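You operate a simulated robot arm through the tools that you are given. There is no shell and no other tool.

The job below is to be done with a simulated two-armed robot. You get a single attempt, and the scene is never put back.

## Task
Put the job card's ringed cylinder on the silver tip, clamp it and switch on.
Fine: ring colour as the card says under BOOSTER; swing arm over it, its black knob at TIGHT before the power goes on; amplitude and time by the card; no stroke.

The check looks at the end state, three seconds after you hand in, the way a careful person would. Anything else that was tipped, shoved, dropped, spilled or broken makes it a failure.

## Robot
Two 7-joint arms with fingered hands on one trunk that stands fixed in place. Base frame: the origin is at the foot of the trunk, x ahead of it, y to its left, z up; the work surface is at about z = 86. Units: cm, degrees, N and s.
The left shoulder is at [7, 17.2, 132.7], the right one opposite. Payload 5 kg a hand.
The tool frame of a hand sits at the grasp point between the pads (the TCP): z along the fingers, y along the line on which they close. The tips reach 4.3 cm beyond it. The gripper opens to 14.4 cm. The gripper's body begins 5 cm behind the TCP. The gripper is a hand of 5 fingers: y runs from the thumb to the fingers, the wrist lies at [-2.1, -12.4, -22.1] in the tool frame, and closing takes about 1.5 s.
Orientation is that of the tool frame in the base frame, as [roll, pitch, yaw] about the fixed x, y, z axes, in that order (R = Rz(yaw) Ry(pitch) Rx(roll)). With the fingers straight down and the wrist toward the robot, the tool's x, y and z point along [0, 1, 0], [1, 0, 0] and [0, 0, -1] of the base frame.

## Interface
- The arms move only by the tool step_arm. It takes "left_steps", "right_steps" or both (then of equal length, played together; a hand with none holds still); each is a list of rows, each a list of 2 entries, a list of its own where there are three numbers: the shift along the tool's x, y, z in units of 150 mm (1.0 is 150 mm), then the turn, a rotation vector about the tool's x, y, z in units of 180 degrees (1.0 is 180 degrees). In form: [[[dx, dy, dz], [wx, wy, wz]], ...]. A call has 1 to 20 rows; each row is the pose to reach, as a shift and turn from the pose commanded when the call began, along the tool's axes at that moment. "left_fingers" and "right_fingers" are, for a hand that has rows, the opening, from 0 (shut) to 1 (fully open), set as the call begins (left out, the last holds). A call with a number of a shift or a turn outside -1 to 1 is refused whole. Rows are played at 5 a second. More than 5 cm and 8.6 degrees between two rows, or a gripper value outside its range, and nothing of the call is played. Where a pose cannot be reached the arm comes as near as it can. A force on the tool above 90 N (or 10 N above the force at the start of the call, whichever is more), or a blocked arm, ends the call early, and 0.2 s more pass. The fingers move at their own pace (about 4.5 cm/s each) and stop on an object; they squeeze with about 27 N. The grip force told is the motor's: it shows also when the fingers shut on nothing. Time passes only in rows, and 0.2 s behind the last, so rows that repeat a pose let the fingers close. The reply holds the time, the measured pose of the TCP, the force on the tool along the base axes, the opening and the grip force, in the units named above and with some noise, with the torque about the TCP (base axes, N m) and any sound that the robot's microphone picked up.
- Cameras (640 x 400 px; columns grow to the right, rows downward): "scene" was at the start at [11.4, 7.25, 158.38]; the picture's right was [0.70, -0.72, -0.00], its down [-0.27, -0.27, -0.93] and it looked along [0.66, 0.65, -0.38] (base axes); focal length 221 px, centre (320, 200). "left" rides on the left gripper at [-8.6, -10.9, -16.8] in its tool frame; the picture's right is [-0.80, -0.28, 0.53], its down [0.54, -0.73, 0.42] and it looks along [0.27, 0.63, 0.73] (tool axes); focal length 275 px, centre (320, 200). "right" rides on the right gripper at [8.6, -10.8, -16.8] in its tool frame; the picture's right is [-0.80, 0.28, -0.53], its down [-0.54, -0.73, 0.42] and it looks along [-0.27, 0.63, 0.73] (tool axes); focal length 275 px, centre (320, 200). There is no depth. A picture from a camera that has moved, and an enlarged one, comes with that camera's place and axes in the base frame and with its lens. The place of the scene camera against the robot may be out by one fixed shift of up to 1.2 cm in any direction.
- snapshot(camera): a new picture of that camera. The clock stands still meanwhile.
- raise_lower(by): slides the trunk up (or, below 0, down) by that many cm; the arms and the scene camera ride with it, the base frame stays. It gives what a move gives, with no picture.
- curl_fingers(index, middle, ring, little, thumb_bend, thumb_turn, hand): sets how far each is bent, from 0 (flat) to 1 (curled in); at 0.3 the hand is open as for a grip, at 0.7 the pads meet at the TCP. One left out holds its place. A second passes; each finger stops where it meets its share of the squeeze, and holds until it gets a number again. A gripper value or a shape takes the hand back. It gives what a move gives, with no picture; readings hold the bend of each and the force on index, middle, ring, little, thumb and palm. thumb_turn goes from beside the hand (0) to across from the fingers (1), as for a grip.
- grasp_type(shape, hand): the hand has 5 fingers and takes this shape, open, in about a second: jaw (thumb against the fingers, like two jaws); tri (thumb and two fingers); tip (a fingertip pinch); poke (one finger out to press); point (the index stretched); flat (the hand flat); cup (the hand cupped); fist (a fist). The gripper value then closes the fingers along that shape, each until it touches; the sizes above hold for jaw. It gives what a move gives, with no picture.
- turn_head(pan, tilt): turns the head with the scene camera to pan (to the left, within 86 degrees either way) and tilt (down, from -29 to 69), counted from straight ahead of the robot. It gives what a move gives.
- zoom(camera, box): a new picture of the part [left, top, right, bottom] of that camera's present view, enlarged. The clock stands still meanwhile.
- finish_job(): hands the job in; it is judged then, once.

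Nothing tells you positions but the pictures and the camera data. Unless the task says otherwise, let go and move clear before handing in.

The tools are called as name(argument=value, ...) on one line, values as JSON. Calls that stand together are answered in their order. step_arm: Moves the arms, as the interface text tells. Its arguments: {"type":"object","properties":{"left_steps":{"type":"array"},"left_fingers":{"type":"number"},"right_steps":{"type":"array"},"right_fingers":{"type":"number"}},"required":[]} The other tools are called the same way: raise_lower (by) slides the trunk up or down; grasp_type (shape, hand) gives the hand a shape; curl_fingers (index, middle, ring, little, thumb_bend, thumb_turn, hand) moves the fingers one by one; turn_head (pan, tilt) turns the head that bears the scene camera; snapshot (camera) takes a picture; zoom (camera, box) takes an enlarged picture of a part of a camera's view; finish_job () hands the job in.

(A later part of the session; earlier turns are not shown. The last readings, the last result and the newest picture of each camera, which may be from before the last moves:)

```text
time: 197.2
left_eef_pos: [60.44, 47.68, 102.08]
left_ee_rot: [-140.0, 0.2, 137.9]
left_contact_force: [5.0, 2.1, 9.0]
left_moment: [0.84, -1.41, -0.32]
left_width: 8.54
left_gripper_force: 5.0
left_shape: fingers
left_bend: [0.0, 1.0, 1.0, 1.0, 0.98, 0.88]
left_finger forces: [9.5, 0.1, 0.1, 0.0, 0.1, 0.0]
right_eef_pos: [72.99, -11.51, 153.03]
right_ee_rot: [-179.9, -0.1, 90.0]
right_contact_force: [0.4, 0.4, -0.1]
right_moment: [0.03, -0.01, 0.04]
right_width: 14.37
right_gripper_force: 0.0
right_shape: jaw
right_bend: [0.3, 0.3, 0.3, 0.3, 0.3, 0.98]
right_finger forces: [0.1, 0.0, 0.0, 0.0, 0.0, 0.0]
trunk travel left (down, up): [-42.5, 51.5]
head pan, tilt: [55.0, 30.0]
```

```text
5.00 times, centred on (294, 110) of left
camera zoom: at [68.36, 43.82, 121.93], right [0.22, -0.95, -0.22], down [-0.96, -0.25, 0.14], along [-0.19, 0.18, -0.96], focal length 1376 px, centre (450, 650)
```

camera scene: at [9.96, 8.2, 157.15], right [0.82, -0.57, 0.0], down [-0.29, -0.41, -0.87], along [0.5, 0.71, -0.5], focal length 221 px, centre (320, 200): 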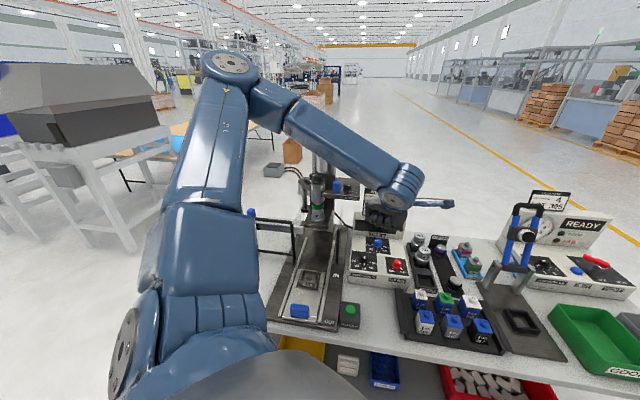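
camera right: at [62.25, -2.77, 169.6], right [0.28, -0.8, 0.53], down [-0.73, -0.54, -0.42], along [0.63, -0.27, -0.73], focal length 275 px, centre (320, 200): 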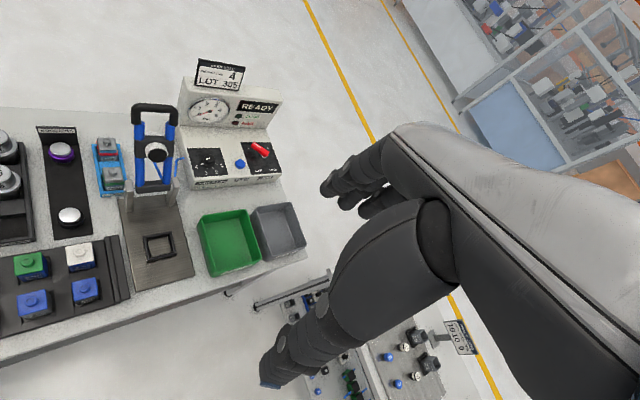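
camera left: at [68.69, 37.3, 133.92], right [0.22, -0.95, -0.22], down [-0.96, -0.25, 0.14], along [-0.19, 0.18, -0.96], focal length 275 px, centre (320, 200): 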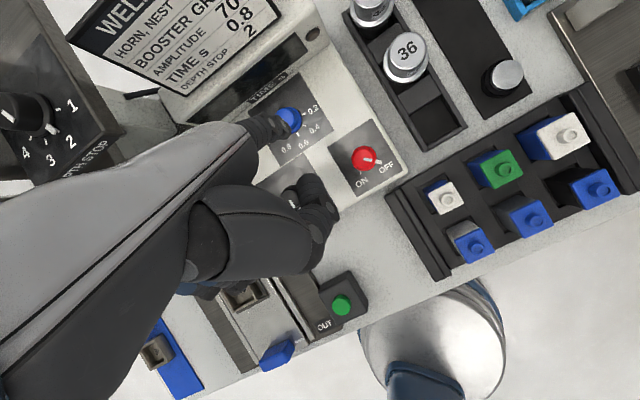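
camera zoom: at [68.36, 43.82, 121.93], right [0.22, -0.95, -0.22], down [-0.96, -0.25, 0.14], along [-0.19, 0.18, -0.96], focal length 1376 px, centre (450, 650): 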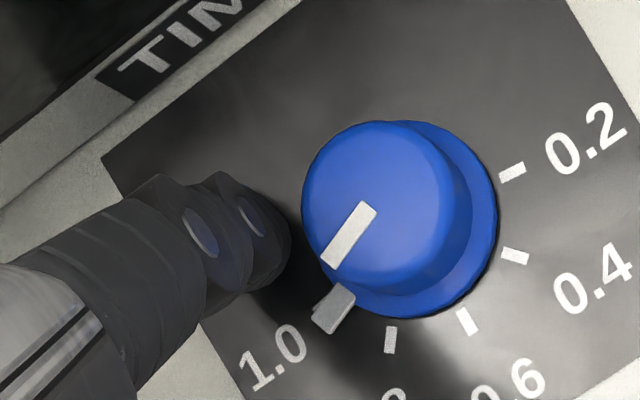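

The finger flexes a little and lags behind, but it is pressed flat to the panel right behind the nub. I'll continue the sweep.

step_arm(left_steps=[[[-0.002, -0.0136, 0.0114], [0, 0, 0]], [[-0.0045, -0.027, 0.0228], [0, 0, 0]], [[-0.0072, -0.0405, 0.034], [0, 0, 0]], [[-0.0101, -0.0542, 0.0456], [0, 0, 0]], [[-0.0101, -0.0542, 0.0456], [0, 0, 0]]])

zoom(camera="left", box=[230, 60, 358, 140])

```text
time: 198.4
left_eef_pos: [59.83, 46.81, 102.12]
left_ee_rot: [-140.0, 0.2, 138.1]
left_contact_force: [3.1, 2.8, 7.2]
left_moment: [0.86, -0.96, 0.09]
left_width: 8.57
left_gripper_force: 3.4
left_shape: fingers
left_bend: [0.0, 1.0, 1.0, 1.0, 0.98, 0.88]
left_finger forces: [7.2, 0.0, 0.0, 0.1, 0.0, 0.0]
right_eef_pos: [72.86, -11.35, 152.92]
right_ee_rot: [180.0, 0.1, 90.1]
right_contact_force: [-0.3, -0.2, -0.4]
right_moment: [0.02, 0.0, 0.01]
right_width: 14.39
right_gripper_force: 0.0
right_shape: jaw
right_bend: [0.3, 0.3, 0.3, 0.3, 0.3, 0.98]
right_finger forces: [0.0, 0.1, 0.0, 0.0, 0.0, 0.1]
trunk travel left (down, up): [-42.5, 51.5]
head pan, tilt: [55.0, 30.0]
```

```text
5.00 times, centred on (294, 100) of left
camera zoom: at [67.85, 42.92, 121.95], right [0.22, -0.95, -0.22], down [-0.96, -0.25, 0.14], along [-0.19, 0.18, -0.96], focal length 1376 px, centre (450, 700)
```

zoom: 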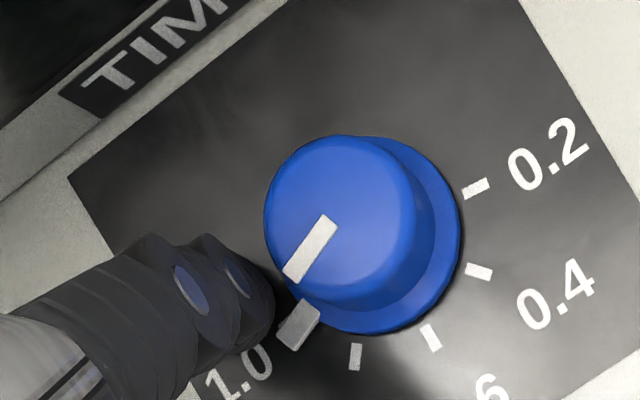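

step_arm(left_steps=[[[-0.0106, -0.024, 0.0225], [0, 0, 0]], [[-0.0212, -0.0478, 0.0446], [0, 0, 0]], [[-0.027, -0.061, 0.056], [0, 0, 0]], [[-0.0327, -0.0743, 0.0669], [0, 0, 0]], [[-0.0327, -0.0743, 0.0669], [0, 0, 0]]])

zoom(camera="left", box=[230, 50, 358, 130])

```text
time: 199.6
left_eef_pos: [59.18, 45.32, 102.13]
left_ee_rot: [-140.0, 0.2, 137.9]
left_contact_force: [2.4, 5.1, 10.0]
left_moment: [1.24, -1.16, 0.26]
left_width: 8.59
left_gripper_force: 5.2
left_shape: fingers
left_bend: [0.0, 1.0, 1.0, 1.0, 0.98, 0.88]
left_finger forces: [9.9, 0.0, 0.0, 0.1, 0.0, 0.0]
right_eef_pos: [72.95, -11.36, 153.01]
right_ee_rot: [-179.9, 0.0, 90.0]
right_contact_force: [0.6, -0.4, 0.2]
right_moment: [0.0, 0.02, -0.01]
right_width: 14.38
right_gripper_force: 0.1
right_shape: jaw
right_bend: [0.3, 0.3, 0.3, 0.3, 0.3, 0.98]
right_finger forces: [0.0, 0.0, 0.1, 0.0, 0.0, 0.0]
trunk travel left (down, up): [-42.5, 51.5]
head pan, tilt: [55.0, 30.0]
```

```text
5.00 times, centred on (294, 90) of left
camera zoom: at [67.13, 41.47, 121.93], right [0.22, -0.95, -0.22], down [-0.96, -0.25, 0.14], along [-0.19, 0.18, -0.96], focal length 1376 px, centre (450, 750)
```

zoom: 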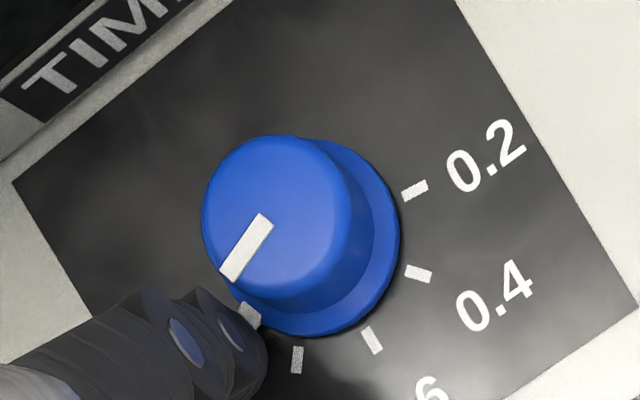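

The knob is turning a little with each push (now ≈ 153°). Continuing the sweep along the arc.

step_arm(left_steps=[[[-0.0035, -0.011, 0.0115], [0, 0, 0]], [[-0.007, -0.022, 0.021], [0, 0, 0]], [[-0.0135, -0.031, 0.028], [0, 0, 0]], [[-0.0204, -0.0409, 0.0359], [0, 0, 0]], [[-0.0204, -0.0409, 0.0359], [0, 0, 0]]])

zoom(camera="left", box=[230, 40, 358, 120])

```text
time: 200.8
left_eef_pos: [58.87, 44.4, 102.21]
left_ee_rot: [-139.9, 0.3, 138.1]
left_contact_force: [1.9, 5.3, 8.2]
left_moment: [1.19, -1.03, 0.36]
left_width: 8.67
left_gripper_force: 4.5
left_shape: fingers
left_bend: [0.0, 1.0, 1.0, 1.0, 0.98, 0.88]
left_finger forces: [8.7, 0.1, 0.0, 0.0, 0.0, 0.0]
right_eef_pos: [72.89, -11.38, 152.94]
right_ee_rot: [180.0, 0.0, 89.9]
right_contact_force: [-0.7, 0.4, -0.2]
right_moment: [0.0, 0.04, -0.03]
right_width: 14.37
right_gripper_force: 0.0
right_shape: jaw
right_bend: [0.3, 0.3, 0.3, 0.3, 0.3, 0.98]
right_finger forces: [0.0, 0.1, 0.1, 0.0, 0.1, 0.0]
trunk travel left (down, up): [-42.5, 51.5]
head pan, tilt: [55.0, 30.0]
```

```text
5.00 times, centred on (294, 80) of left
camera zoom: at [66.77, 40.66, 121.91], right [0.22, -0.95, -0.22], down [-0.96, -0.25, 0.14], along [-0.19, 0.18, -0.96], focal length 1376 px, centre (450, 800)
```

zoom: 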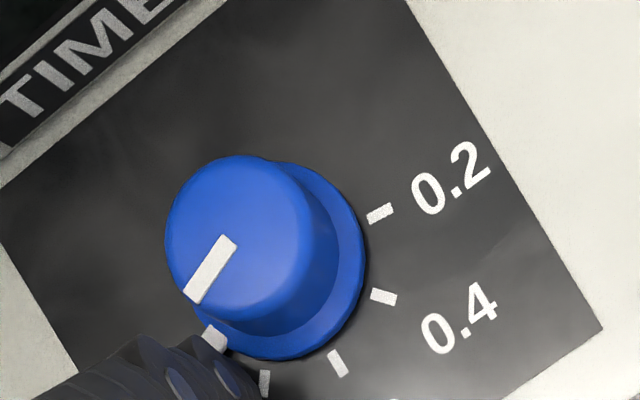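

The fingertip slips past the nub. A better idea: rub the knob's near side wall with the closed, stiff fingertips, which has plenty of room. I'll lift, straighten the hand and return to the three-finger shape.

step_arm(left_steps=[[[0, -0.12, -0.14], [0, 0, 0]], [[0, -0.28, -0.33], [0, 0, 0]], [[0, -0.429, -0.51], [0, 0, 0]], [[0, -0.429, -0.51], [-0.0444, 0, 0]], [[0, -0.429, -0.51], [-0.0889, 0, 0]], [[0, -0.429, -0.51], [-0.1333, 0, 0]], [[0, -0.429, -0.51], [-0.1778, 0, 0]], [[0, -0.429, -0.51], [-0.2222, 0, 0]]])

grasp_type(hand="left", shape="tri")

zoom(camera="scene", box=[340, 220, 420, 270])

```text
time: 202.6
left_eef_pos: [58.86, 44.53, 112.09]
left_ee_rot: [179.9, 0.3, 137.9]
left_contact_force: [-0.4, -0.3, 0.7]
left_moment: [0.01, -0.01, 0.02]
left_width: 7.85
left_gripper_force: 0.1
left_shape: fingers
left_bend: [0.0, 1.0, 1.0, 1.0, 0.98, 0.88]
left_finger forces: [0.0, 0.1, 0.0, 0.1, 0.0, 0.1]
right_eef_pos: [73.02, -11.39, 152.93]
right_ee_rot: [-179.9, -0.1, 90.0]
right_contact_force: [0.1, -0.2, -0.5]
right_moment: [0.0, -0.04, 0.02]
right_width: 14.36
right_gripper_force: 0.1
right_shape: jaw
right_bend: [0.3, 0.3, 0.3, 0.3, 0.3, 0.98]
right_finger forces: [0.0, 0.1, 0.1, 0.0, 0.0, 0.0]
trunk travel left (down, up): [-42.5, 51.5]
head pan, tilt: [55.0, 30.0]
```

```text
time: 203.5
left_eef_pos: [58.91, 44.42, 112.07]
left_ee_rot: [179.9, 0.2, 138.0]
left_contact_force: [-0.1, -0.5, 0.6]
left_moment: [-0.02, 0.0, -0.01]
left_width: 14.35
left_gripper_force: 0.1
left_shape: tri
left_bend: [0.3, 0.3, 0.99, 0.99, 0.3, 0.97]
left_finger forces: [0.0, 0.1, 0.0, 0.0, 0.0, 0.1]
right_eef_pos: [72.94, -11.34, 152.88]
right_ee_rot: [180.0, 0.0, 90.1]
right_contact_force: [0.3, -0.1, -0.8]
right_moment: [0.03, 0.0, 0.0]
right_width: 14.34
right_gripper_force: 0.2
right_shape: jaw
right_bend: [0.3, 0.3, 0.3, 0.3, 0.3, 0.98]
right_finger forces: [0.0, 0.1, 0.0, 0.0, 0.0, 0.0]
trunk travel left (down, up): [-42.5, 51.5]
head pan, tilt: [55.0, 30.0]
```

```text
8.00 times, centred on (380, 245) of scene
camera zoom: at [9.96, 8.18, 157.15], right [0.82, -0.57, 0.0], down [-0.29, -0.41, -0.87], along [0.5, 0.71, -0.5], focal length 1771 px, centre (-160, -160)
```

zoom: 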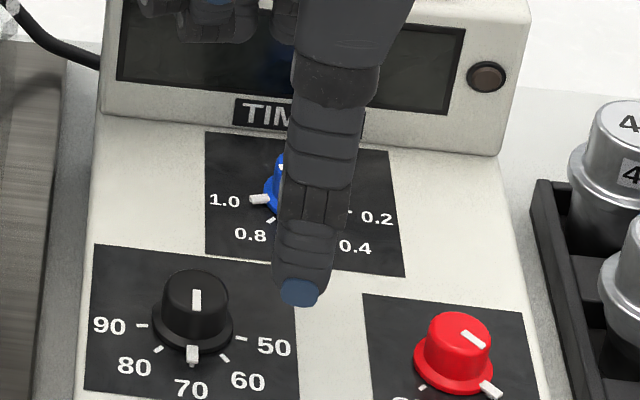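

The knob is now between 1.0 and 0.8. I'll close the three fingertips, come down on the near side of the knob, and nest it in the groove between index and middle.

step_arm(left_steps=[[[-0.085, 0.218, 0], [0, 0, 0]], [[-0.17, 0.437, 0], [0, 0, 0]], [[-0.254, 0.655, 0], [0, 0, 0]], [[-0.254, 0.655, 0.2], [0, 0, 0]], [[-0.254, 0.655, 0.45], [0, 0, 0]], [[-0.254, 0.655, 0.7], [0, 0, 0]], [[-0.254, 0.655, 0.7], [0, 0, 0]]], left_fingers=0)

zoom(camera="left", box=[260, 180, 460, 305])

zoom(camera="scene", box=[346, 220, 410, 260])

```text
time: 205.1
left_eef_pos: [68.12, 48.87, 101.57]
left_ee_rot: [-179.9, 0.3, 138.0]
left_contact_force: [-0.1, -0.2, -0.4]
left_moment: [-0.02, -0.01, 0.0]
left_width: 0.11
left_gripper_force: 0.1
left_shape: tri
left_bend: [0.68, 0.69, 0.99, 0.99, 0.7, 1.0]
left_finger forces: [0.1, 0.0, 0.0, 0.0, 0.0, 0.0]
right_eef_pos: [72.83, -11.47, 152.88]
right_ee_rot: [179.9, 0.0, 89.9]
right_contact_force: [-0.5, -0.9, 0.0]
right_moment: [0.04, 0.01, 0.0]
right_width: 14.38
right_gripper_force: 0.0
right_shape: jaw
right_bend: [0.3, 0.3, 0.3, 0.3, 0.3, 0.98]
right_finger forces: [0.0, 0.1, 0.1, 0.1, 0.0, 0.1]
trunk travel left (down, up): [-42.5, 51.5]
head pan, tilt: [55.0, 30.0]
```

```text
3.20 times, centred on (360, 242) of left
camera zoom: at [67.21, 34.98, 118.35], right [0.4, -0.75, -0.53], down [-0.89, -0.18, -0.43], along [0.22, 0.64, -0.73], focal length 881 px, centre (192, 64)
```

zoom: 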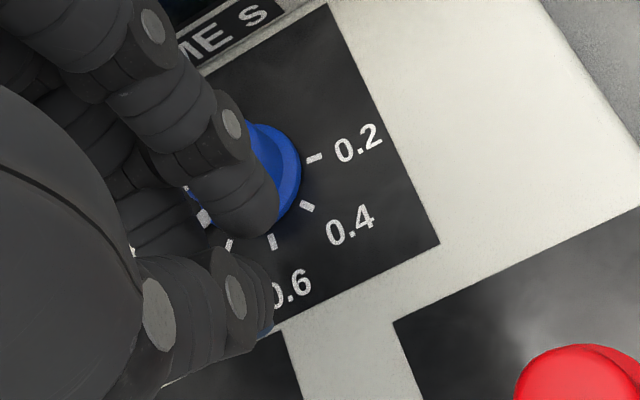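

```text
10.00 times, centred on (378, 240) of scene
camera zoom: at [9.87, 8.12, 157.16], right [0.82, -0.57, 0.0], down [-0.29, -0.41, -0.87], along [0.5, 0.71, -0.5], focal length 2214 px, centre (-260, -200)
```

zoom: 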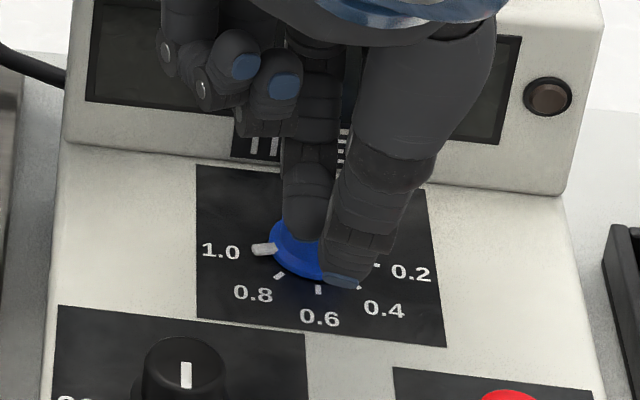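

step_arm(left_steps=[[[0, 0, 0.1], [0, 0, 0]], [[0, 0, 0.195], [0, 0, 0]], [[0, 0, 0.195], [0, 0, 0]], [[0, 0.04, 0.195], [0, 0, 0]], [[0, 0.08, 0.195], [0, 0, 0]], [[0, 0.1, 0.195], [0, 0, 0]], [[0, 0.1, 0.195], [0, 0, 0]]])

zoom(camera="left", box=[260, 180, 460, 305])

zoom(camera="scene", box=[346, 220, 410, 260])

```text
time: 206.7
left_eef_pos: [68.94, 50.02, 98.9]
left_ee_rot: [179.8, 0.4, 138.0]
left_contact_force: [-12.0, -7.1, 17.4]
left_moment: [0.17, 0.2, 0.17]
left_width: 0.0
left_gripper_force: 26.4
left_shape: tri
left_bend: [0.7, 0.7, 1.0, 1.0, 0.58, 1.0]
left_finger forces: [0.0, 4.9, 0.1, 0.1, 0.1, 0.0]
right_eef_pos: [72.67, -11.71, 153.09]
right_ee_rot: [180.0, 0.0, 90.1]
right_contact_force: [0.2, 0.4, 0.1]
right_moment: [0.0, 0.01, 0.01]
right_width: 14.38
right_gripper_force: 0.1
right_shape: jaw
right_bend: [0.3, 0.3, 0.3, 0.3, 0.3, 0.98]
right_finger forces: [0.0, 0.1, 0.1, 0.0, 0.0, 0.0]
trunk travel left (down, up): [-42.5, 51.5]
head pan, tilt: [55.0, 30.0]
```

```text
3.20 times, centred on (360, 242) of left
camera zoom: at [68.01, 36.23, 115.54], right [0.4, -0.75, -0.53], down [-0.89, -0.18, -0.43], along [0.22, 0.64, -0.73], focal length 881 px, centre (192, 64)
```

zoom: 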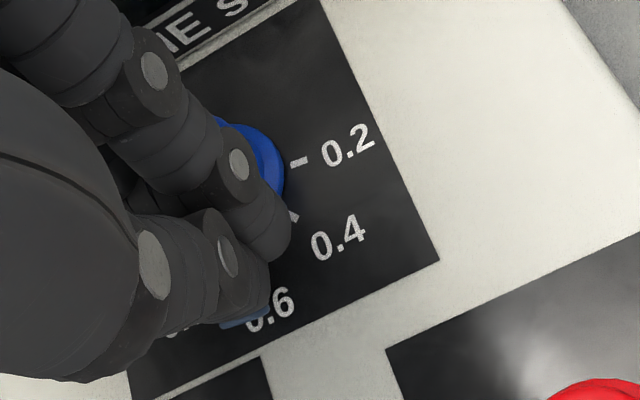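

```text
10.00 times, centred on (378, 240) of scene
camera zoom: at [9.62, 7.93, 157.2], right [0.82, -0.57, 0.0], down [-0.29, -0.41, -0.87], along [0.5, 0.71, -0.5], focal length 2214 px, centre (-260, -200)
```

zoom: 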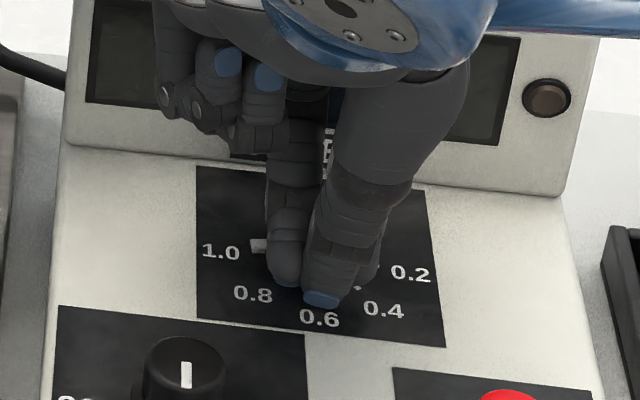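

The knob is nested against the fingers with ~14 N. I'll add a little push and rotate the hand counter-clockwise about the knob axis, dragging it round.

step_arm(left_steps=[[[0, 0.0167, -0.003], [0, 0, 0]], [[-0.015, 0.018, -0.003], [0, 0, -0.0278]], [[-0.0301, 0.0193, -0.003], [0, 0, -0.0556]], [[-0.0447, 0.0232, -0.003], [0, 0, -0.0833]], [[-0.0593, 0.0271, -0.003], [0, 0, -0.1111]], [[-0.0593, 0.0271, -0.003], [0, 0, -0.1111]]])

zoom(camera="scene", box=[346, 220, 410, 260])

zoom(camera="left", box=[260, 160, 460, 285])

```text
time: 208.1
left_eef_pos: [70.11, 49.74, 99.01]
left_ee_rot: [180.0, 0.4, 157.9]
left_contact_force: [-12.3, -12.7, 12.3]
left_moment: [-0.2, 0.4, 0.15]
left_width: 0.0
left_gripper_force: 26.6
left_shape: tri
left_bend: [0.7, 0.7, 1.0, 1.0, 0.58, 1.0]
left_finger forces: [0.1, 37.8, 0.0, 0.0, 0.0, 0.0]
right_eef_pos: [72.6, -11.63, 153.2]
right_ee_rot: [179.9, -0.1, 89.9]
right_contact_force: [-0.2, 0.1, -0.3]
right_moment: [0.01, -0.04, 0.01]
right_width: 14.38
right_gripper_force: 0.0
right_shape: jaw
right_bend: [0.3, 0.3, 0.3, 0.3, 0.3, 0.98]
right_finger forces: [0.1, 0.0, 0.1, 0.1, 0.1, 0.0]
trunk travel left (down, up): [-42.5, 51.5]
head pan, tilt: [55.0, 30.0]
```

```text
10.00 times, centred on (378, 240) of scene
camera zoom: at [9.64, 7.95, 157.19], right [0.82, -0.57, 0.0], down [-0.29, -0.41, -0.87], along [0.5, 0.71, -0.5], focal length 2214 px, centre (-260, -200)
```

zoom: 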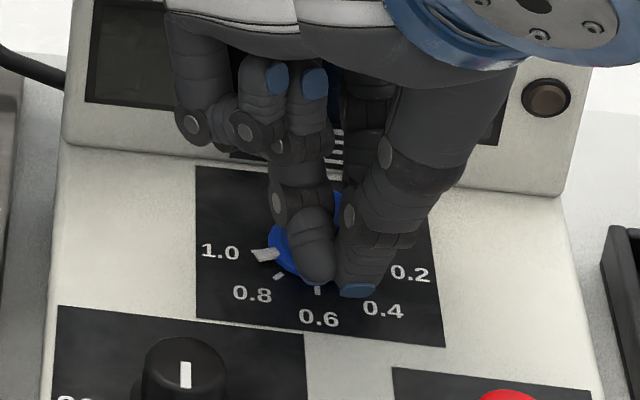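

```text
3.20 times, centred on (360, 222) of left
camera zoom: at [73.89, 36.55, 115.72], right [0.64, -0.56, -0.53], down [-0.77, -0.47, -0.43], along [-0.01, 0.68, -0.73], focal length 881 px, centre (192, 128)
```

zoom: 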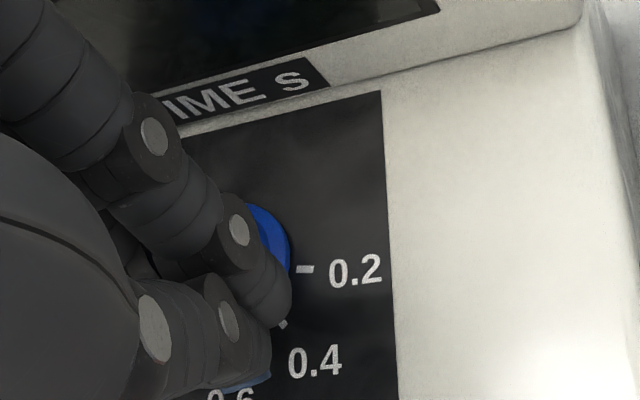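

zoom(camera="scene", box=[360, 236, 392, 256])

```text
16.00 times, centred on (376, 246) of scene
camera zoom: at [9.64, 7.95, 157.19], right [0.82, -0.57, 0.0], down [-0.29, -0.41, -0.87], along [0.5, 0.71, -0.5], focal length 3542 px, centre (-576, -536)
```

zoom: 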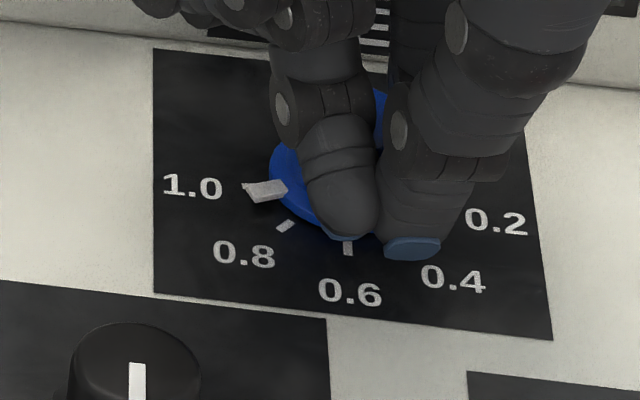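

step_arm(left_steps=[[[-0.012, 0.01, 0], [0, 0, -0.0278]], [[-0.026, 0.019, 0], [0, 0, -0.0556]], [[-0.039, 0.026, 0], [0, 0, -0.0833]], [[-0.053, 0.032, 0], [0, 0, -0.1111]], [[-0.053, 0.032, 0], [0, 0, -0.1111]]])

zoom(camera="scene", box=[360, 236, 392, 256])

```text
time: 209.3
left_eef_pos: [70.99, 49.68, 98.85]
left_ee_rot: [-179.9, 0.3, 178.0]
left_contact_force: [-1.0, -30.4, 14.2]
left_moment: [-0.74, 0.2, 0.04]
left_width: 0.0
left_gripper_force: 27.0
left_shape: tri
left_bend: [0.7, 0.7, 1.0, 1.0, 0.58, 1.0]
left_finger forces: [0.0, 44.1, 0.0, 0.0, 0.0, 0.0]
right_eef_pos: [72.7, -11.9, 153.08]
right_ee_rot: [179.9, -0.1, 89.9]
right_contact_force: [-0.3, 0.0, 0.1]
right_moment: [0.01, 0.0, -0.02]
right_width: 14.35
right_gripper_force: 0.1
right_shape: jaw
right_bend: [0.3, 0.3, 0.3, 0.3, 0.3, 0.98]
right_finger forces: [0.0, 0.0, 0.0, 0.1, 0.0, 0.0]
trunk travel left (down, up): [-42.5, 51.5]
head pan, tilt: [55.0, 30.0]
```

```text
16.00 times, centred on (376, 246) of scene
camera zoom: at [9.76, 7.66, 157.19], right [0.82, -0.57, 0.0], down [-0.29, -0.41, -0.87], along [0.5, 0.71, -0.5], focal length 3542 px, centre (-576, -536)
```

zoom: 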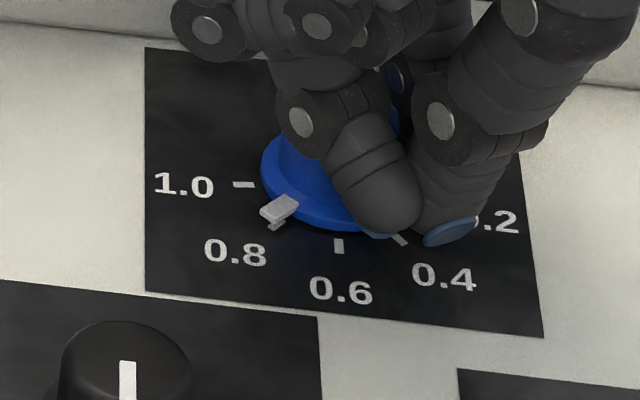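

The knob has come round: the pointer now stands at 0.8, and the contact force is purely normal. I'll back straight off.

step_arm(left_steps=[[[0, -0.03, 0], [0, 0, 0]], [[0, -0.07, 0], [0, 0, 0]], [[0, -0.13, 0], [0, 0, 0]], [[0, -0.2, 0], [0, 0, 0]], [[0, -0.25, -0.2], [0, 0, 0]], [[0, -0.3, -0.5], [0, 0, 0]]])

zoom(camera="scene", box=[360, 236, 392, 256])

snapshot(camera="left")

```text
time: 210.7
left_eef_pos: [70.82, 45.36, 106.08]
left_ee_rot: [-179.9, 0.0, 178.0]
left_contact_force: [0.0, 0.0, -0.1]
left_moment: [0.04, -0.03, 0.0]
left_width: 0.0
left_gripper_force: 27.7
left_shape: tri
left_bend: [0.7, 0.7, 1.0, 1.0, 0.58, 1.0]
left_finger forces: [0.0, 0.1, 0.1, 0.0, 0.0, 0.0]
right_eef_pos: [72.81, -11.65, 152.99]
right_ee_rot: [179.9, -0.1, 89.8]
right_contact_force: [-1.1, -0.5, -0.8]
right_moment: [0.07, -0.02, -0.03]
right_width: 14.41
right_gripper_force: 0.1
right_shape: jaw
right_bend: [0.3, 0.3, 0.3, 0.3, 0.3, 0.98]
right_finger forces: [0.0, 0.1, 0.0, 0.1, 0.0, 0.0]
trunk travel left (down, up): [-42.5, 51.5]
head pan, tilt: [55.0, 30.0]
```

```text
16.00 times, centred on (376, 246) of scene
camera zoom: at [9.75, 7.99, 157.17], right [0.82, -0.57, 0.0], down [-0.29, -0.41, -0.87], along [0.5, 0.71, -0.5], focal length 3542 px, centre (-576, -536)
```

zoom: 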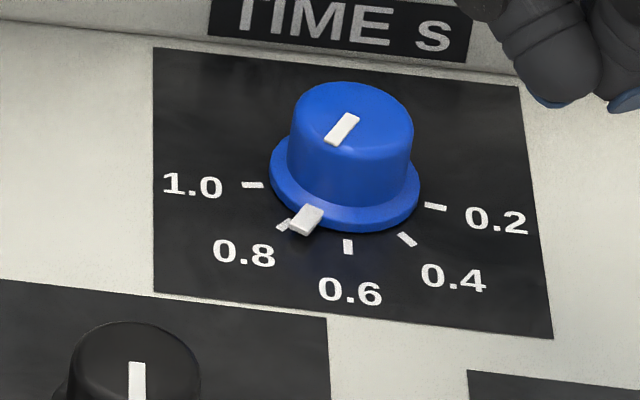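

```text
taken
camera left: at [79.01, 34.28, 122.98], right [0.79, -0.31, -0.53], down [-0.57, -0.71, -0.42], along [-0.24, 0.63, -0.73], focal length 275 px, centre (320, 200)
```

left: 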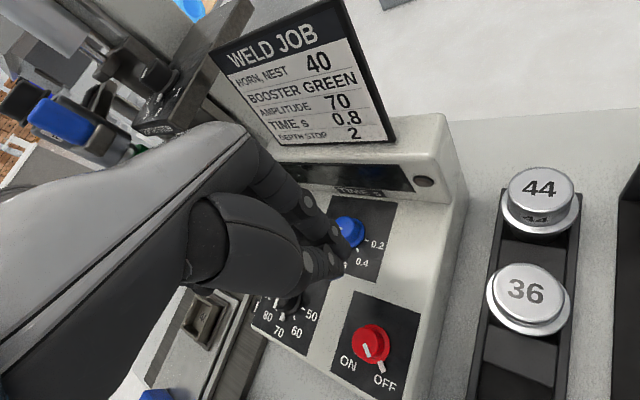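

The knob drifted a few degrees past 0.8 on release (about 8°). I'll nest against it again and turn back clockwise slightly.

step_arm(left_steps=[[[0, 0, 0.25], [0, 0, 0]], [[0, 0, 0.5], [0, 0, 0]], [[0, 0.1, 0.5], [0, 0, 0]], [[0, 0.2, 0.5], [0, 0, 0]], [[0, 0.26, 0.5], [0, 0, 0]], [[0, 0.285, 0.5], [0, 0, 0]], [[0, 0.285, 0.5], [0, 0, 0]]])

zoom(camera="scene", box=[360, 236, 392, 256])

```text
time: 212.3
left_eef_pos: [70.98, 49.59, 98.9]
left_ee_rot: [-179.9, 0.2, 177.9]
left_contact_force: [-4.4, -20.6, 7.3]
left_moment: [-0.52, 0.2, 0.06]
left_width: 0.01
left_gripper_force: 27.7
left_shape: tri
left_bend: [0.7, 0.7, 1.0, 1.0, 0.58, 1.0]
left_finger forces: [0.1, 0.0, 0.1, 0.0, 0.0, 0.0]
right_eef_pos: [72.8, -11.69, 152.91]
right_ee_rot: [179.9, -0.3, 90.0]
right_contact_force: [-0.4, 0.0, 0.1]
right_moment: [0.0, 0.0, -0.03]
right_width: 14.42
right_gripper_force: 0.1
right_shape: jaw
right_bend: [0.3, 0.3, 0.3, 0.3, 0.3, 0.98]
right_finger forces: [0.0, 0.0, 0.0, 0.0, 0.1, 0.0]
trunk travel left (down, up): [-42.5, 51.5]
head pan, tilt: [55.0, 30.0]
```

```text
16.00 times, centred on (376, 246) of scene
camera zoom: at [9.83, 7.82, 157.18], right [0.82, -0.57, 0.0], down [-0.29, -0.41, -0.87], along [0.5, 0.71, -0.5], focal length 3542 px, centre (-576, -536)
```

zoom: 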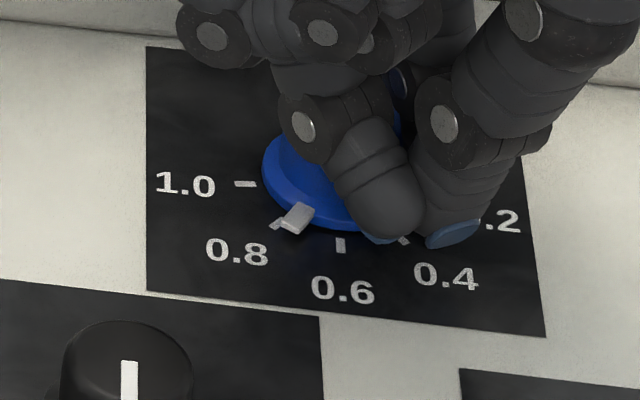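

step_arm(left_steps=[[[0.008, 0.004, 0], [0, 0, 0.0148]], [[0.0163, 0.006, 0], [0, 0, 0.0296]], [[0.0245, 0.008, 0], [0, 0, 0.0444]], [[0.0245, 0.008, 0], [0, 0, 0.0444]]])

zoom(camera="scene", box=[360, 236, 392, 256])

```text
time: 213.3
left_eef_pos: [70.66, 49.69, 98.94]
left_ee_rot: [180.0, 0.2, 169.9]
left_contact_force: [-6.7, -25.0, 9.0]
left_moment: [-0.67, 0.27, -0.01]
left_width: 0.0
left_gripper_force: 27.1
left_shape: tri
left_bend: [0.7, 0.7, 1.0, 1.0, 0.58, 1.0]
left_finger forces: [0.1, 0.0, 0.1, 0.0, 0.0, 0.0]
right_eef_pos: [72.77, -11.83, 152.99]
right_ee_rot: [180.0, -0.2, 90.0]
right_contact_force: [-0.1, -0.4, 0.4]
right_moment: [-0.01, 0.0, -0.01]
right_width: 14.36
right_gripper_force: 0.1
right_shape: jaw
right_bend: [0.3, 0.3, 0.3, 0.3, 0.3, 0.98]
right_finger forces: [0.0, 0.0, 0.0, 0.0, 0.0, 0.0]
trunk travel left (down, up): [-42.5, 51.5]
head pan, tilt: [55.0, 30.0]
```

```text
16.00 times, centred on (376, 246) of scene
camera zoom: at [9.78, 7.74, 157.19], right [0.82, -0.57, 0.0], down [-0.29, -0.41, -0.87], along [0.5, 0.71, -0.5], focal length 3542 px, centre (-576, -536)
```

zoom: 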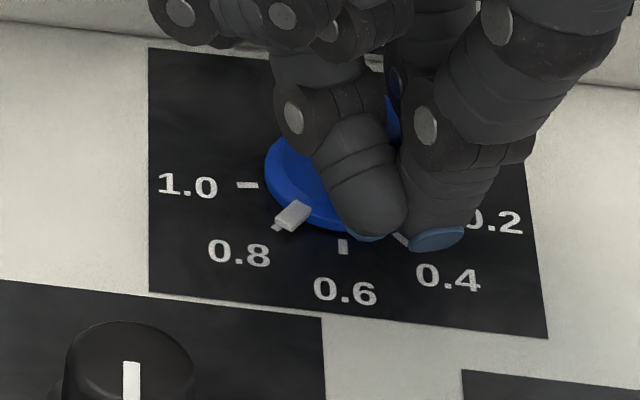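

step_arm(left_steps=[[[0, -0.03, 0], [0, 0, 0]], [[0, -0.07, 0], [0, 0, 0]], [[0, -0.13, 0], [0, 0, 0]], [[0, -0.2, 0], [0, 0, 0]]])

zoom(camera="scene", box=[360, 236, 392, 256])

```text
time: 214.3
left_eef_pos: [70.31, 47.02, 98.56]
left_ee_rot: [-179.8, 0.2, 170.1]
left_contact_force: [0.2, -1.2, -0.5]
left_moment: [0.05, 0.01, 0.02]
left_width: 0.0
left_gripper_force: 27.3
left_shape: tri
left_bend: [0.7, 0.7, 1.0, 1.0, 0.59, 1.0]
left_finger forces: [0.0, 0.0, 0.0, 0.0, 0.1, 0.1]
right_eef_pos: [73.05, -11.3, 152.77]
right_ee_rot: [180.0, 0.0, 89.9]
right_contact_force: [-0.4, -0.5, 0.0]
right_moment: [0.0, -0.01, 0.0]
right_width: 14.37
right_gripper_force: 0.1
right_shape: jaw
right_bend: [0.3, 0.3, 0.3, 0.3, 0.3, 0.98]
right_finger forces: [0.1, 0.1, 0.0, 0.0, 0.0, 0.1]
trunk travel left (down, up): [-42.5, 51.5]
head pan, tilt: [55.0, 30.0]
```

```text
16.00 times, centred on (376, 246) of scene
camera zoom: at [10.03, 8.12, 157.13], right [0.82, -0.57, 0.0], down [-0.29, -0.41, -0.87], along [0.5, 0.71, -0.5], focal length 3542 px, centre (-576, -536)
```

zoom: 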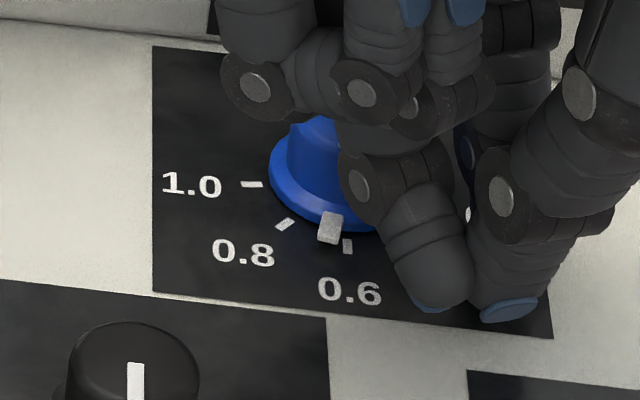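

The release drags it counter-clockwise because the left finger stays in contact while I back away. Next time I'll lift straight up instead. Nesting again and turning clockwise about 20°.

step_arm(left_steps=[[[0, 0.1, 0], [0, 0, 0]], [[0, 0.18, 0], [0, 0, 0]], [[0, 0.207, 0], [0, 0, 0]], [[0.0147, 0.2085, 0], [0, 0, 0.0278]], [[0.0295, 0.2096, 0], [0, 0, 0.0556]], [[0.0438, 0.213, 0], [0, 0, 0.0833]], [[0.0581, 0.2173, 0], [0, 0, 0.1111]], [[0.0581, 0.2173, 0], [0, 0, 0.1111]]])

zoom(camera="scene", box=[360, 236, 392, 256])

```text
time: 216.1
left_eef_pos: [69.94, 50.21, 98.88]
left_ee_rot: [179.9, 0.1, 149.9]
left_contact_force: [-3.9, -31.1, 13.7]
left_moment: [-0.8, 0.18, -0.29]
left_width: 0.0
left_gripper_force: 27.7
left_shape: tri
left_bend: [0.7, 0.7, 1.0, 1.0, 0.58, 1.0]
left_finger forces: [52.1, 0.0, 0.0, 0.0, 0.0, 0.0]
right_eef_pos: [72.75, -12.11, 153.1]
right_ee_rot: [179.9, -0.2, 89.9]
right_contact_force: [0.0, -0.8, 0.3]
right_moment: [0.06, -0.01, 0.04]
right_width: 14.36
right_gripper_force: 0.0
right_shape: jaw
right_bend: [0.3, 0.3, 0.3, 0.3, 0.3, 0.98]
right_finger forces: [0.0, 0.0, 0.0, 0.1, 0.0, 0.0]
trunk travel left (down, up): [-42.5, 51.5]
head pan, tilt: [55.0, 30.0]
```

```text
16.00 times, centred on (376, 246) of scene
camera zoom: at [9.82, 7.59, 157.2], right [0.82, -0.57, 0.0], down [-0.29, -0.41, -0.87], along [0.5, 0.71, -0.5], focal length 3542 px, centre (-576, -536)
```

zoom: 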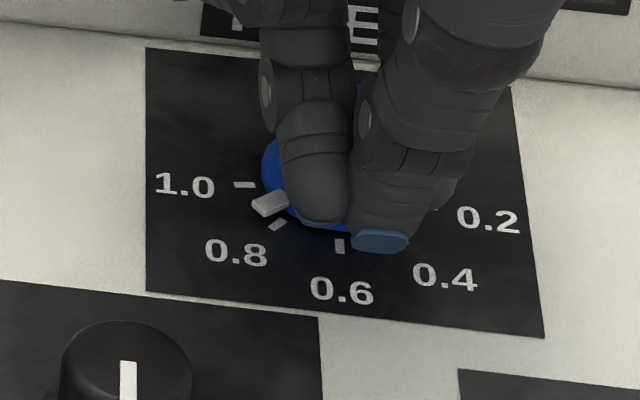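

step_arm(left_steps=[[[-0.01, 0.0, 0], [0, 0, -0.0194]], [[-0.02, 0.0, 0], [0, 0, -0.0389]], [[-0.02, 0.0, 0], [0, 0, -0.0389]]])

zoom(camera="scene", box=[360, 236, 392, 256])

```text
time: 216.9
left_eef_pos: [70.19, 50.01, 99.07]
left_ee_rot: [179.9, 0.3, 156.9]
left_contact_force: [-3.0, -29.9, 16.6]
left_moment: [-0.72, 0.05, -0.25]
left_width: 0.02
left_gripper_force: 27.2
left_shape: tri
left_bend: [0.7, 0.7, 1.0, 1.0, 0.58, 1.0]
left_finger forces: [0.0, 0.1, 0.1, 0.0, 0.1, 0.1]
right_eef_pos: [72.73, -11.91, 153.11]
right_ee_rot: [179.9, -0.2, 90.0]
right_contact_force: [-0.1, 0.7, -0.1]
right_moment: [0.01, -0.01, 0.01]
right_width: 14.36
right_gripper_force: 0.1
right_shape: jaw
right_bend: [0.3, 0.3, 0.3, 0.3, 0.3, 0.98]
right_finger forces: [0.0, 0.1, 0.1, 0.0, 0.1, 0.0]
trunk travel left (down, up): [-42.5, 51.5]
head pan, tilt: [55.0, 30.0]
```

```text
16.00 times, centred on (376, 246) of scene
camera zoom: at [9.73, 7.66, 157.2], right [0.82, -0.57, 0.0], down [-0.29, -0.41, -0.87], along [0.5, 0.71, -0.5], focal length 3542 px, centre (-576, -536)
```

zoom: 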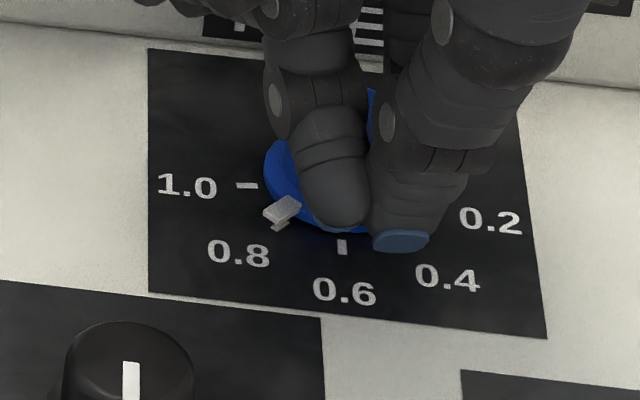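

Pointer aligned with 0.8. Now lifting straight up off it.

step_arm(left_steps=[[[0, 0, -0.04], [0, 0, 0]], [[0, 0, -0.08], [0, 0, 0]], [[0, 0, -0.12], [0, 0, 0]], [[0, 0, -0.16], [0, 0, 0]], [[0, 0, -0.25], [0, 0, 0]], [[0, 0, -0.4], [0, 0, 0]]])

zoom(camera="scene", box=[360, 236, 392, 256])

```text
time: 218.3
left_eef_pos: [70.04, 50.52, 104.59]
left_ee_rot: [-179.7, 0.2, 157.1]
left_contact_force: [-1.2, 1.5, -0.8]
left_moment: [-0.02, -0.04, 0.0]
left_width: 0.01
left_gripper_force: 26.4
left_shape: tri
left_bend: [0.7, 0.7, 1.0, 1.0, 0.59, 1.0]
left_finger forces: [0.1, 0.1, 0.0, 0.1, 0.0, 0.0]
right_eef_pos: [72.83, -11.35, 153.04]
right_ee_rot: [179.9, 0.0, 90.0]
right_contact_force: [-0.4, 1.0, -0.8]
right_moment: [-0.04, -0.03, -0.03]
right_width: 14.32
right_gripper_force: 0.0
right_shape: jaw
right_bend: [0.3, 0.3, 0.3, 0.3, 0.3, 0.98]
right_finger forces: [0.0, 0.0, 0.0, 0.0, 0.0, 0.0]
trunk travel left (down, up): [-42.5, 51.5]
head pan, tilt: [55.0, 30.0]
```

```text
16.00 times, centred on (376, 246) of scene
camera zoom: at [9.8, 8.24, 157.16], right [0.82, -0.57, 0.0], down [-0.29, -0.41, -0.87], along [0.5, 0.71, -0.5], focal length 3542 px, centre (-576, -536)
```

zoom: 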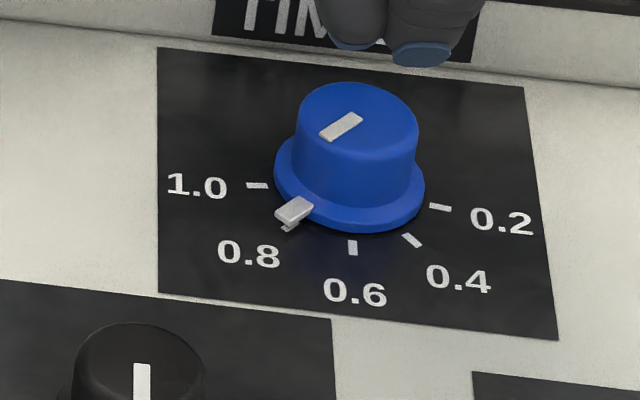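

Time reads exactly 0.8 now. Next the power knob: I'll rise, move over it and open the fingers.

step_arm(left_steps=[[[0, 0, -0.25], [0, 0, 0]], [[-0.03, -0.12, -0.49], [0, 0, 0]], [[-0.08, -0.3, -0.49], [0, 0, 0.04]], [[-0.13, -0.48, -0.49], [0, 0, 0.08]], [[-0.183, -0.668, -0.49], [0, 0, 0.1222]], [[-0.183, -0.668, -0.49], [0, 0, 0.1222]]], left_fingers=0.0)

step_arm(left_steps=[[[0, 0, 0], [0, 0, 0]], [[0, 0, 0], [0, 0, 0]], [[0, 0, 0], [0, 0, 0]], [[0, 0, 0], [0, 0, 0]]], left_fingers=0.42)

snapshot(camera="left")

zoom(camera="left", box=[320, 230, 480, 330])

```text
time: 219.7
left_eef_pos: [68.53, 39.94, 111.75]
left_ee_rot: [-179.9, 0.3, 135.0]
left_contact_force: [-1.3, -0.3, 0.1]
left_moment: [-0.05, 0.0, -0.02]
left_width: 0.0
left_gripper_force: 27.0
left_shape: tri
left_bend: [0.7, 0.7, 1.0, 1.0, 0.59, 1.0]
left_finger forces: [0.0, 0.1, 0.0, 0.0, 0.0, 0.0]
right_eef_pos: [73.01, -11.33, 152.95]
right_ee_rot: [180.0, 0.1, 90.0]
right_contact_force: [0.2, -0.2, 0.0]
right_moment: [-0.01, 0.02, 0.0]
right_width: 14.38
right_gripper_force: 0.0
right_shape: jaw
right_bend: [0.3, 0.3, 0.3, 0.3, 0.3, 0.98]
right_finger forces: [0.0, 0.1, 0.0, 0.0, 0.0, 0.0]
trunk travel left (down, up): [-42.5, 51.5]
head pan, tilt: [55.0, 30.0]
```

```text
time: 220.7
left_eef_pos: [68.55, 39.92, 111.94]
left_ee_rot: [-179.9, 0.2, 135.0]
left_contact_force: [-0.2, -0.3, 0.4]
left_moment: [-0.02, 0.01, -0.02]
left_width: 5.99
left_gripper_force: 0.0
left_shape: tri
left_bend: [0.74, 0.48, 0.99, 0.99, 0.72, 1.0]
left_finger forces: [0.0, 0.1, 0.0, 0.0, 0.1, 0.1]
right_eef_pos: [73.01, -11.39, 152.93]
right_ee_rot: [-179.9, 0.0, 90.0]
right_contact_force: [0.5, 0.0, 0.9]
right_moment: [-0.03, -0.04, -0.01]
right_width: 14.35
right_gripper_force: 0.1
right_shape: jaw
right_bend: [0.3, 0.3, 0.3, 0.3, 0.3, 0.98]
right_finger forces: [0.0, 0.1, 0.1, 0.0, 0.0, 0.0]
trunk travel left (down, up): [-42.5, 51.5]
head pan, tilt: [55.0, 30.0]
```

```text
taken
camera left: at [66.82, 26.21, 128.68], right [0.36, -0.77, -0.53], down [-0.9, -0.13, -0.42], along [0.26, 0.63, -0.73], focal length 275 px, centre (320, 200)
```

left: 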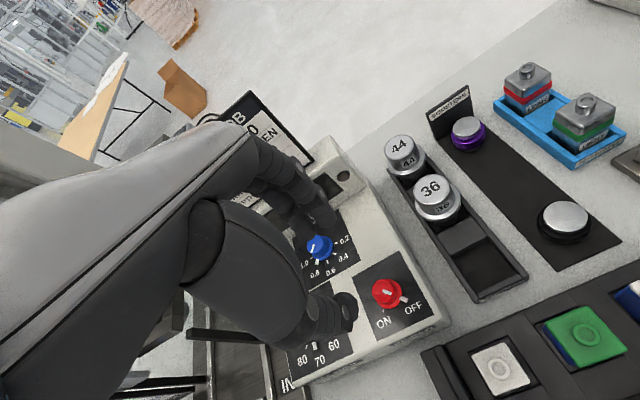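

```text
4.00 times, centred on (400, 280) of left
camera zoom: at [66.82, 26.21, 128.68], right [0.36, -0.77, -0.53], down [-0.9, -0.13, -0.42], along [0.26, 0.63, -0.73], focal length 1101 px, centre (0, -120)
```

zoom: 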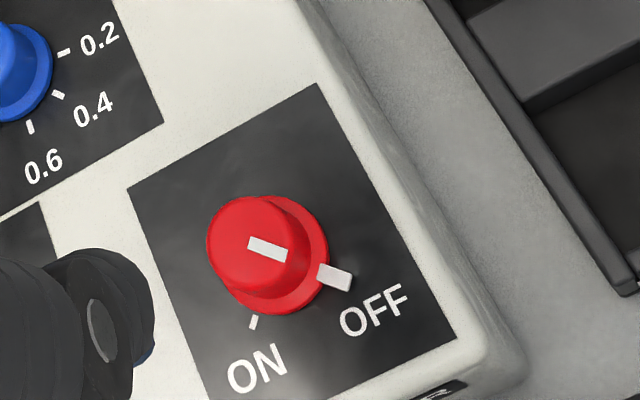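

Before powering up I'll verify the whole press once more.

zoom(camera="scene", box=[270, 150, 366, 210])

zoom(camera="scene", box=[290, 185, 354, 225])

zoom(camera="scene", box=[340, 225, 404, 265])

```text
6.67 times, centred on (318, 180) of scene
camera zoom: at [9.94, 8.13, 157.16], right [0.82, -0.57, 0.0], down [-0.29, -0.41, -0.87], along [0.5, 0.71, -0.5], focal length 1476 px, centre (333, 333)
```

zoom: 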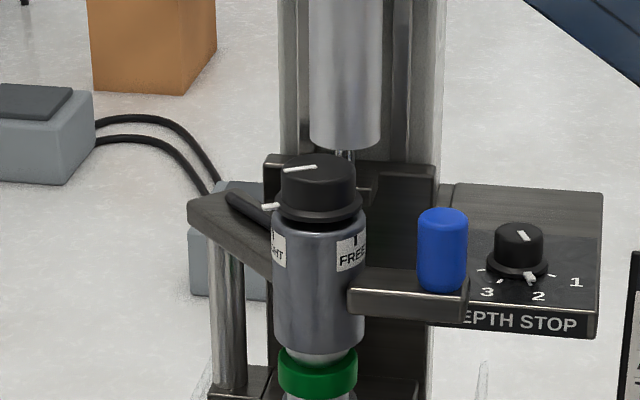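

```text
10.00 times, centred on (322, 205) of scene
camera zoom: at [9.94, 8.13, 157.16], right [0.82, -0.57, 0.0], down [-0.29, -0.41, -0.87], along [0.5, 0.71, -0.5], focal length 2214 px, centre (300, 150)
```

zoom: 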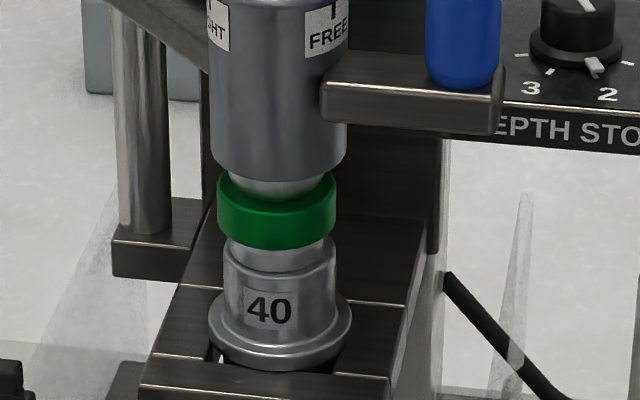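

```text
10.00 times, centred on (372, 245) of scene
camera zoom: at [9.94, 8.13, 157.16], right [0.82, -0.57, 0.0], down [-0.29, -0.41, -0.87], along [0.5, 0.71, -0.5], focal length 2214 px, centre (-200, -250)
```

zoom: 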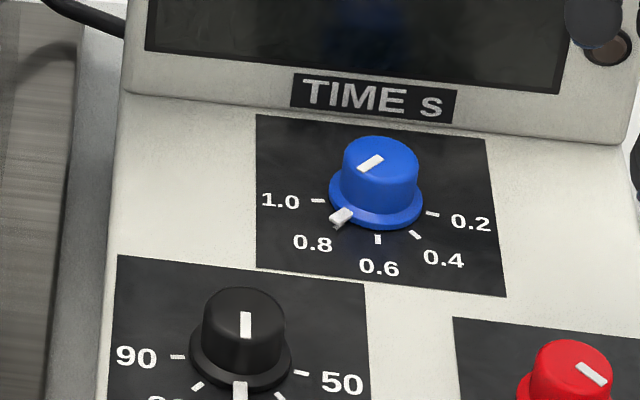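

The stack is aligned (cylinder–booster–horn), knob at TIGHT, depth stop 2, amplitude 70, time 0.8. Now down onto the power knob.

step_arm(left_steps=[[[0.007, -0.001, 0.2], [0, 0, 0]], [[0.013, -0.002, 0.4], [0, 0, 0]], [[0.013, -0.002, 0.6], [0, 0, 0]], [[0.013, -0.002, 0.7], [0, 0, 0]], [[0.013, -0.002, 0.7], [0, 0, 0]]])

zoom(camera="left", box=[280, 200, 440, 300])

```text
time: 221.9
left_eef_pos: [68.59, 40.0, 101.52]
left_ee_rot: [-180.0, 0.3, 135.0]
left_contact_force: [-1.5, 0.5, -0.1]
left_moment: [0.01, -0.02, -0.03]
left_width: 6.02
left_gripper_force: 0.0
left_shape: tri
left_bend: [0.74, 0.48, 0.99, 0.99, 0.72, 1.0]
left_finger forces: [0.0, 0.0, 0.0, 0.0, 0.0, 0.0]
right_eef_pos: [72.9, -11.4, 152.9]
right_ee_rot: [-180.0, 0.0, 90.0]
right_contact_force: [-0.3, -1.1, 0.0]
right_moment: [-0.01, -0.03, -0.02]
right_width: 14.36
right_gripper_force: 0.1
right_shape: jaw
right_bend: [0.3, 0.3, 0.3, 0.3, 0.3, 0.98]
right_finger forces: [0.0, 0.0, 0.0, 0.1, 0.0, 0.0]
trunk travel left (down, up): [-42.5, 51.5]
head pan, tilt: [55.0, 30.0]
```

```text
4.00 times, centred on (360, 250) of left
camera zoom: at [66.92, 26.39, 118.26], right [0.36, -0.77, -0.53], down [-0.9, -0.13, -0.43], along [0.26, 0.63, -0.73], focal length 1101 px, centre (160, 0)
```

zoom: 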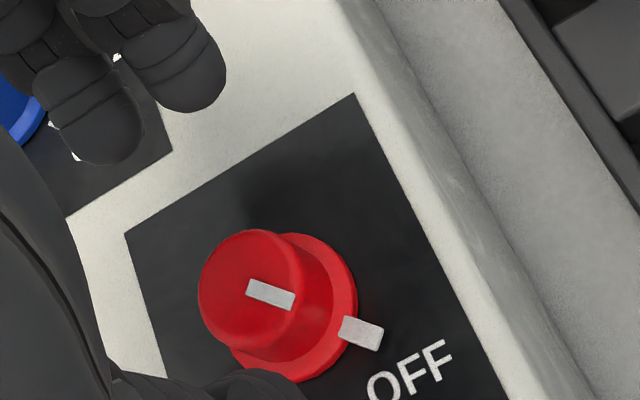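

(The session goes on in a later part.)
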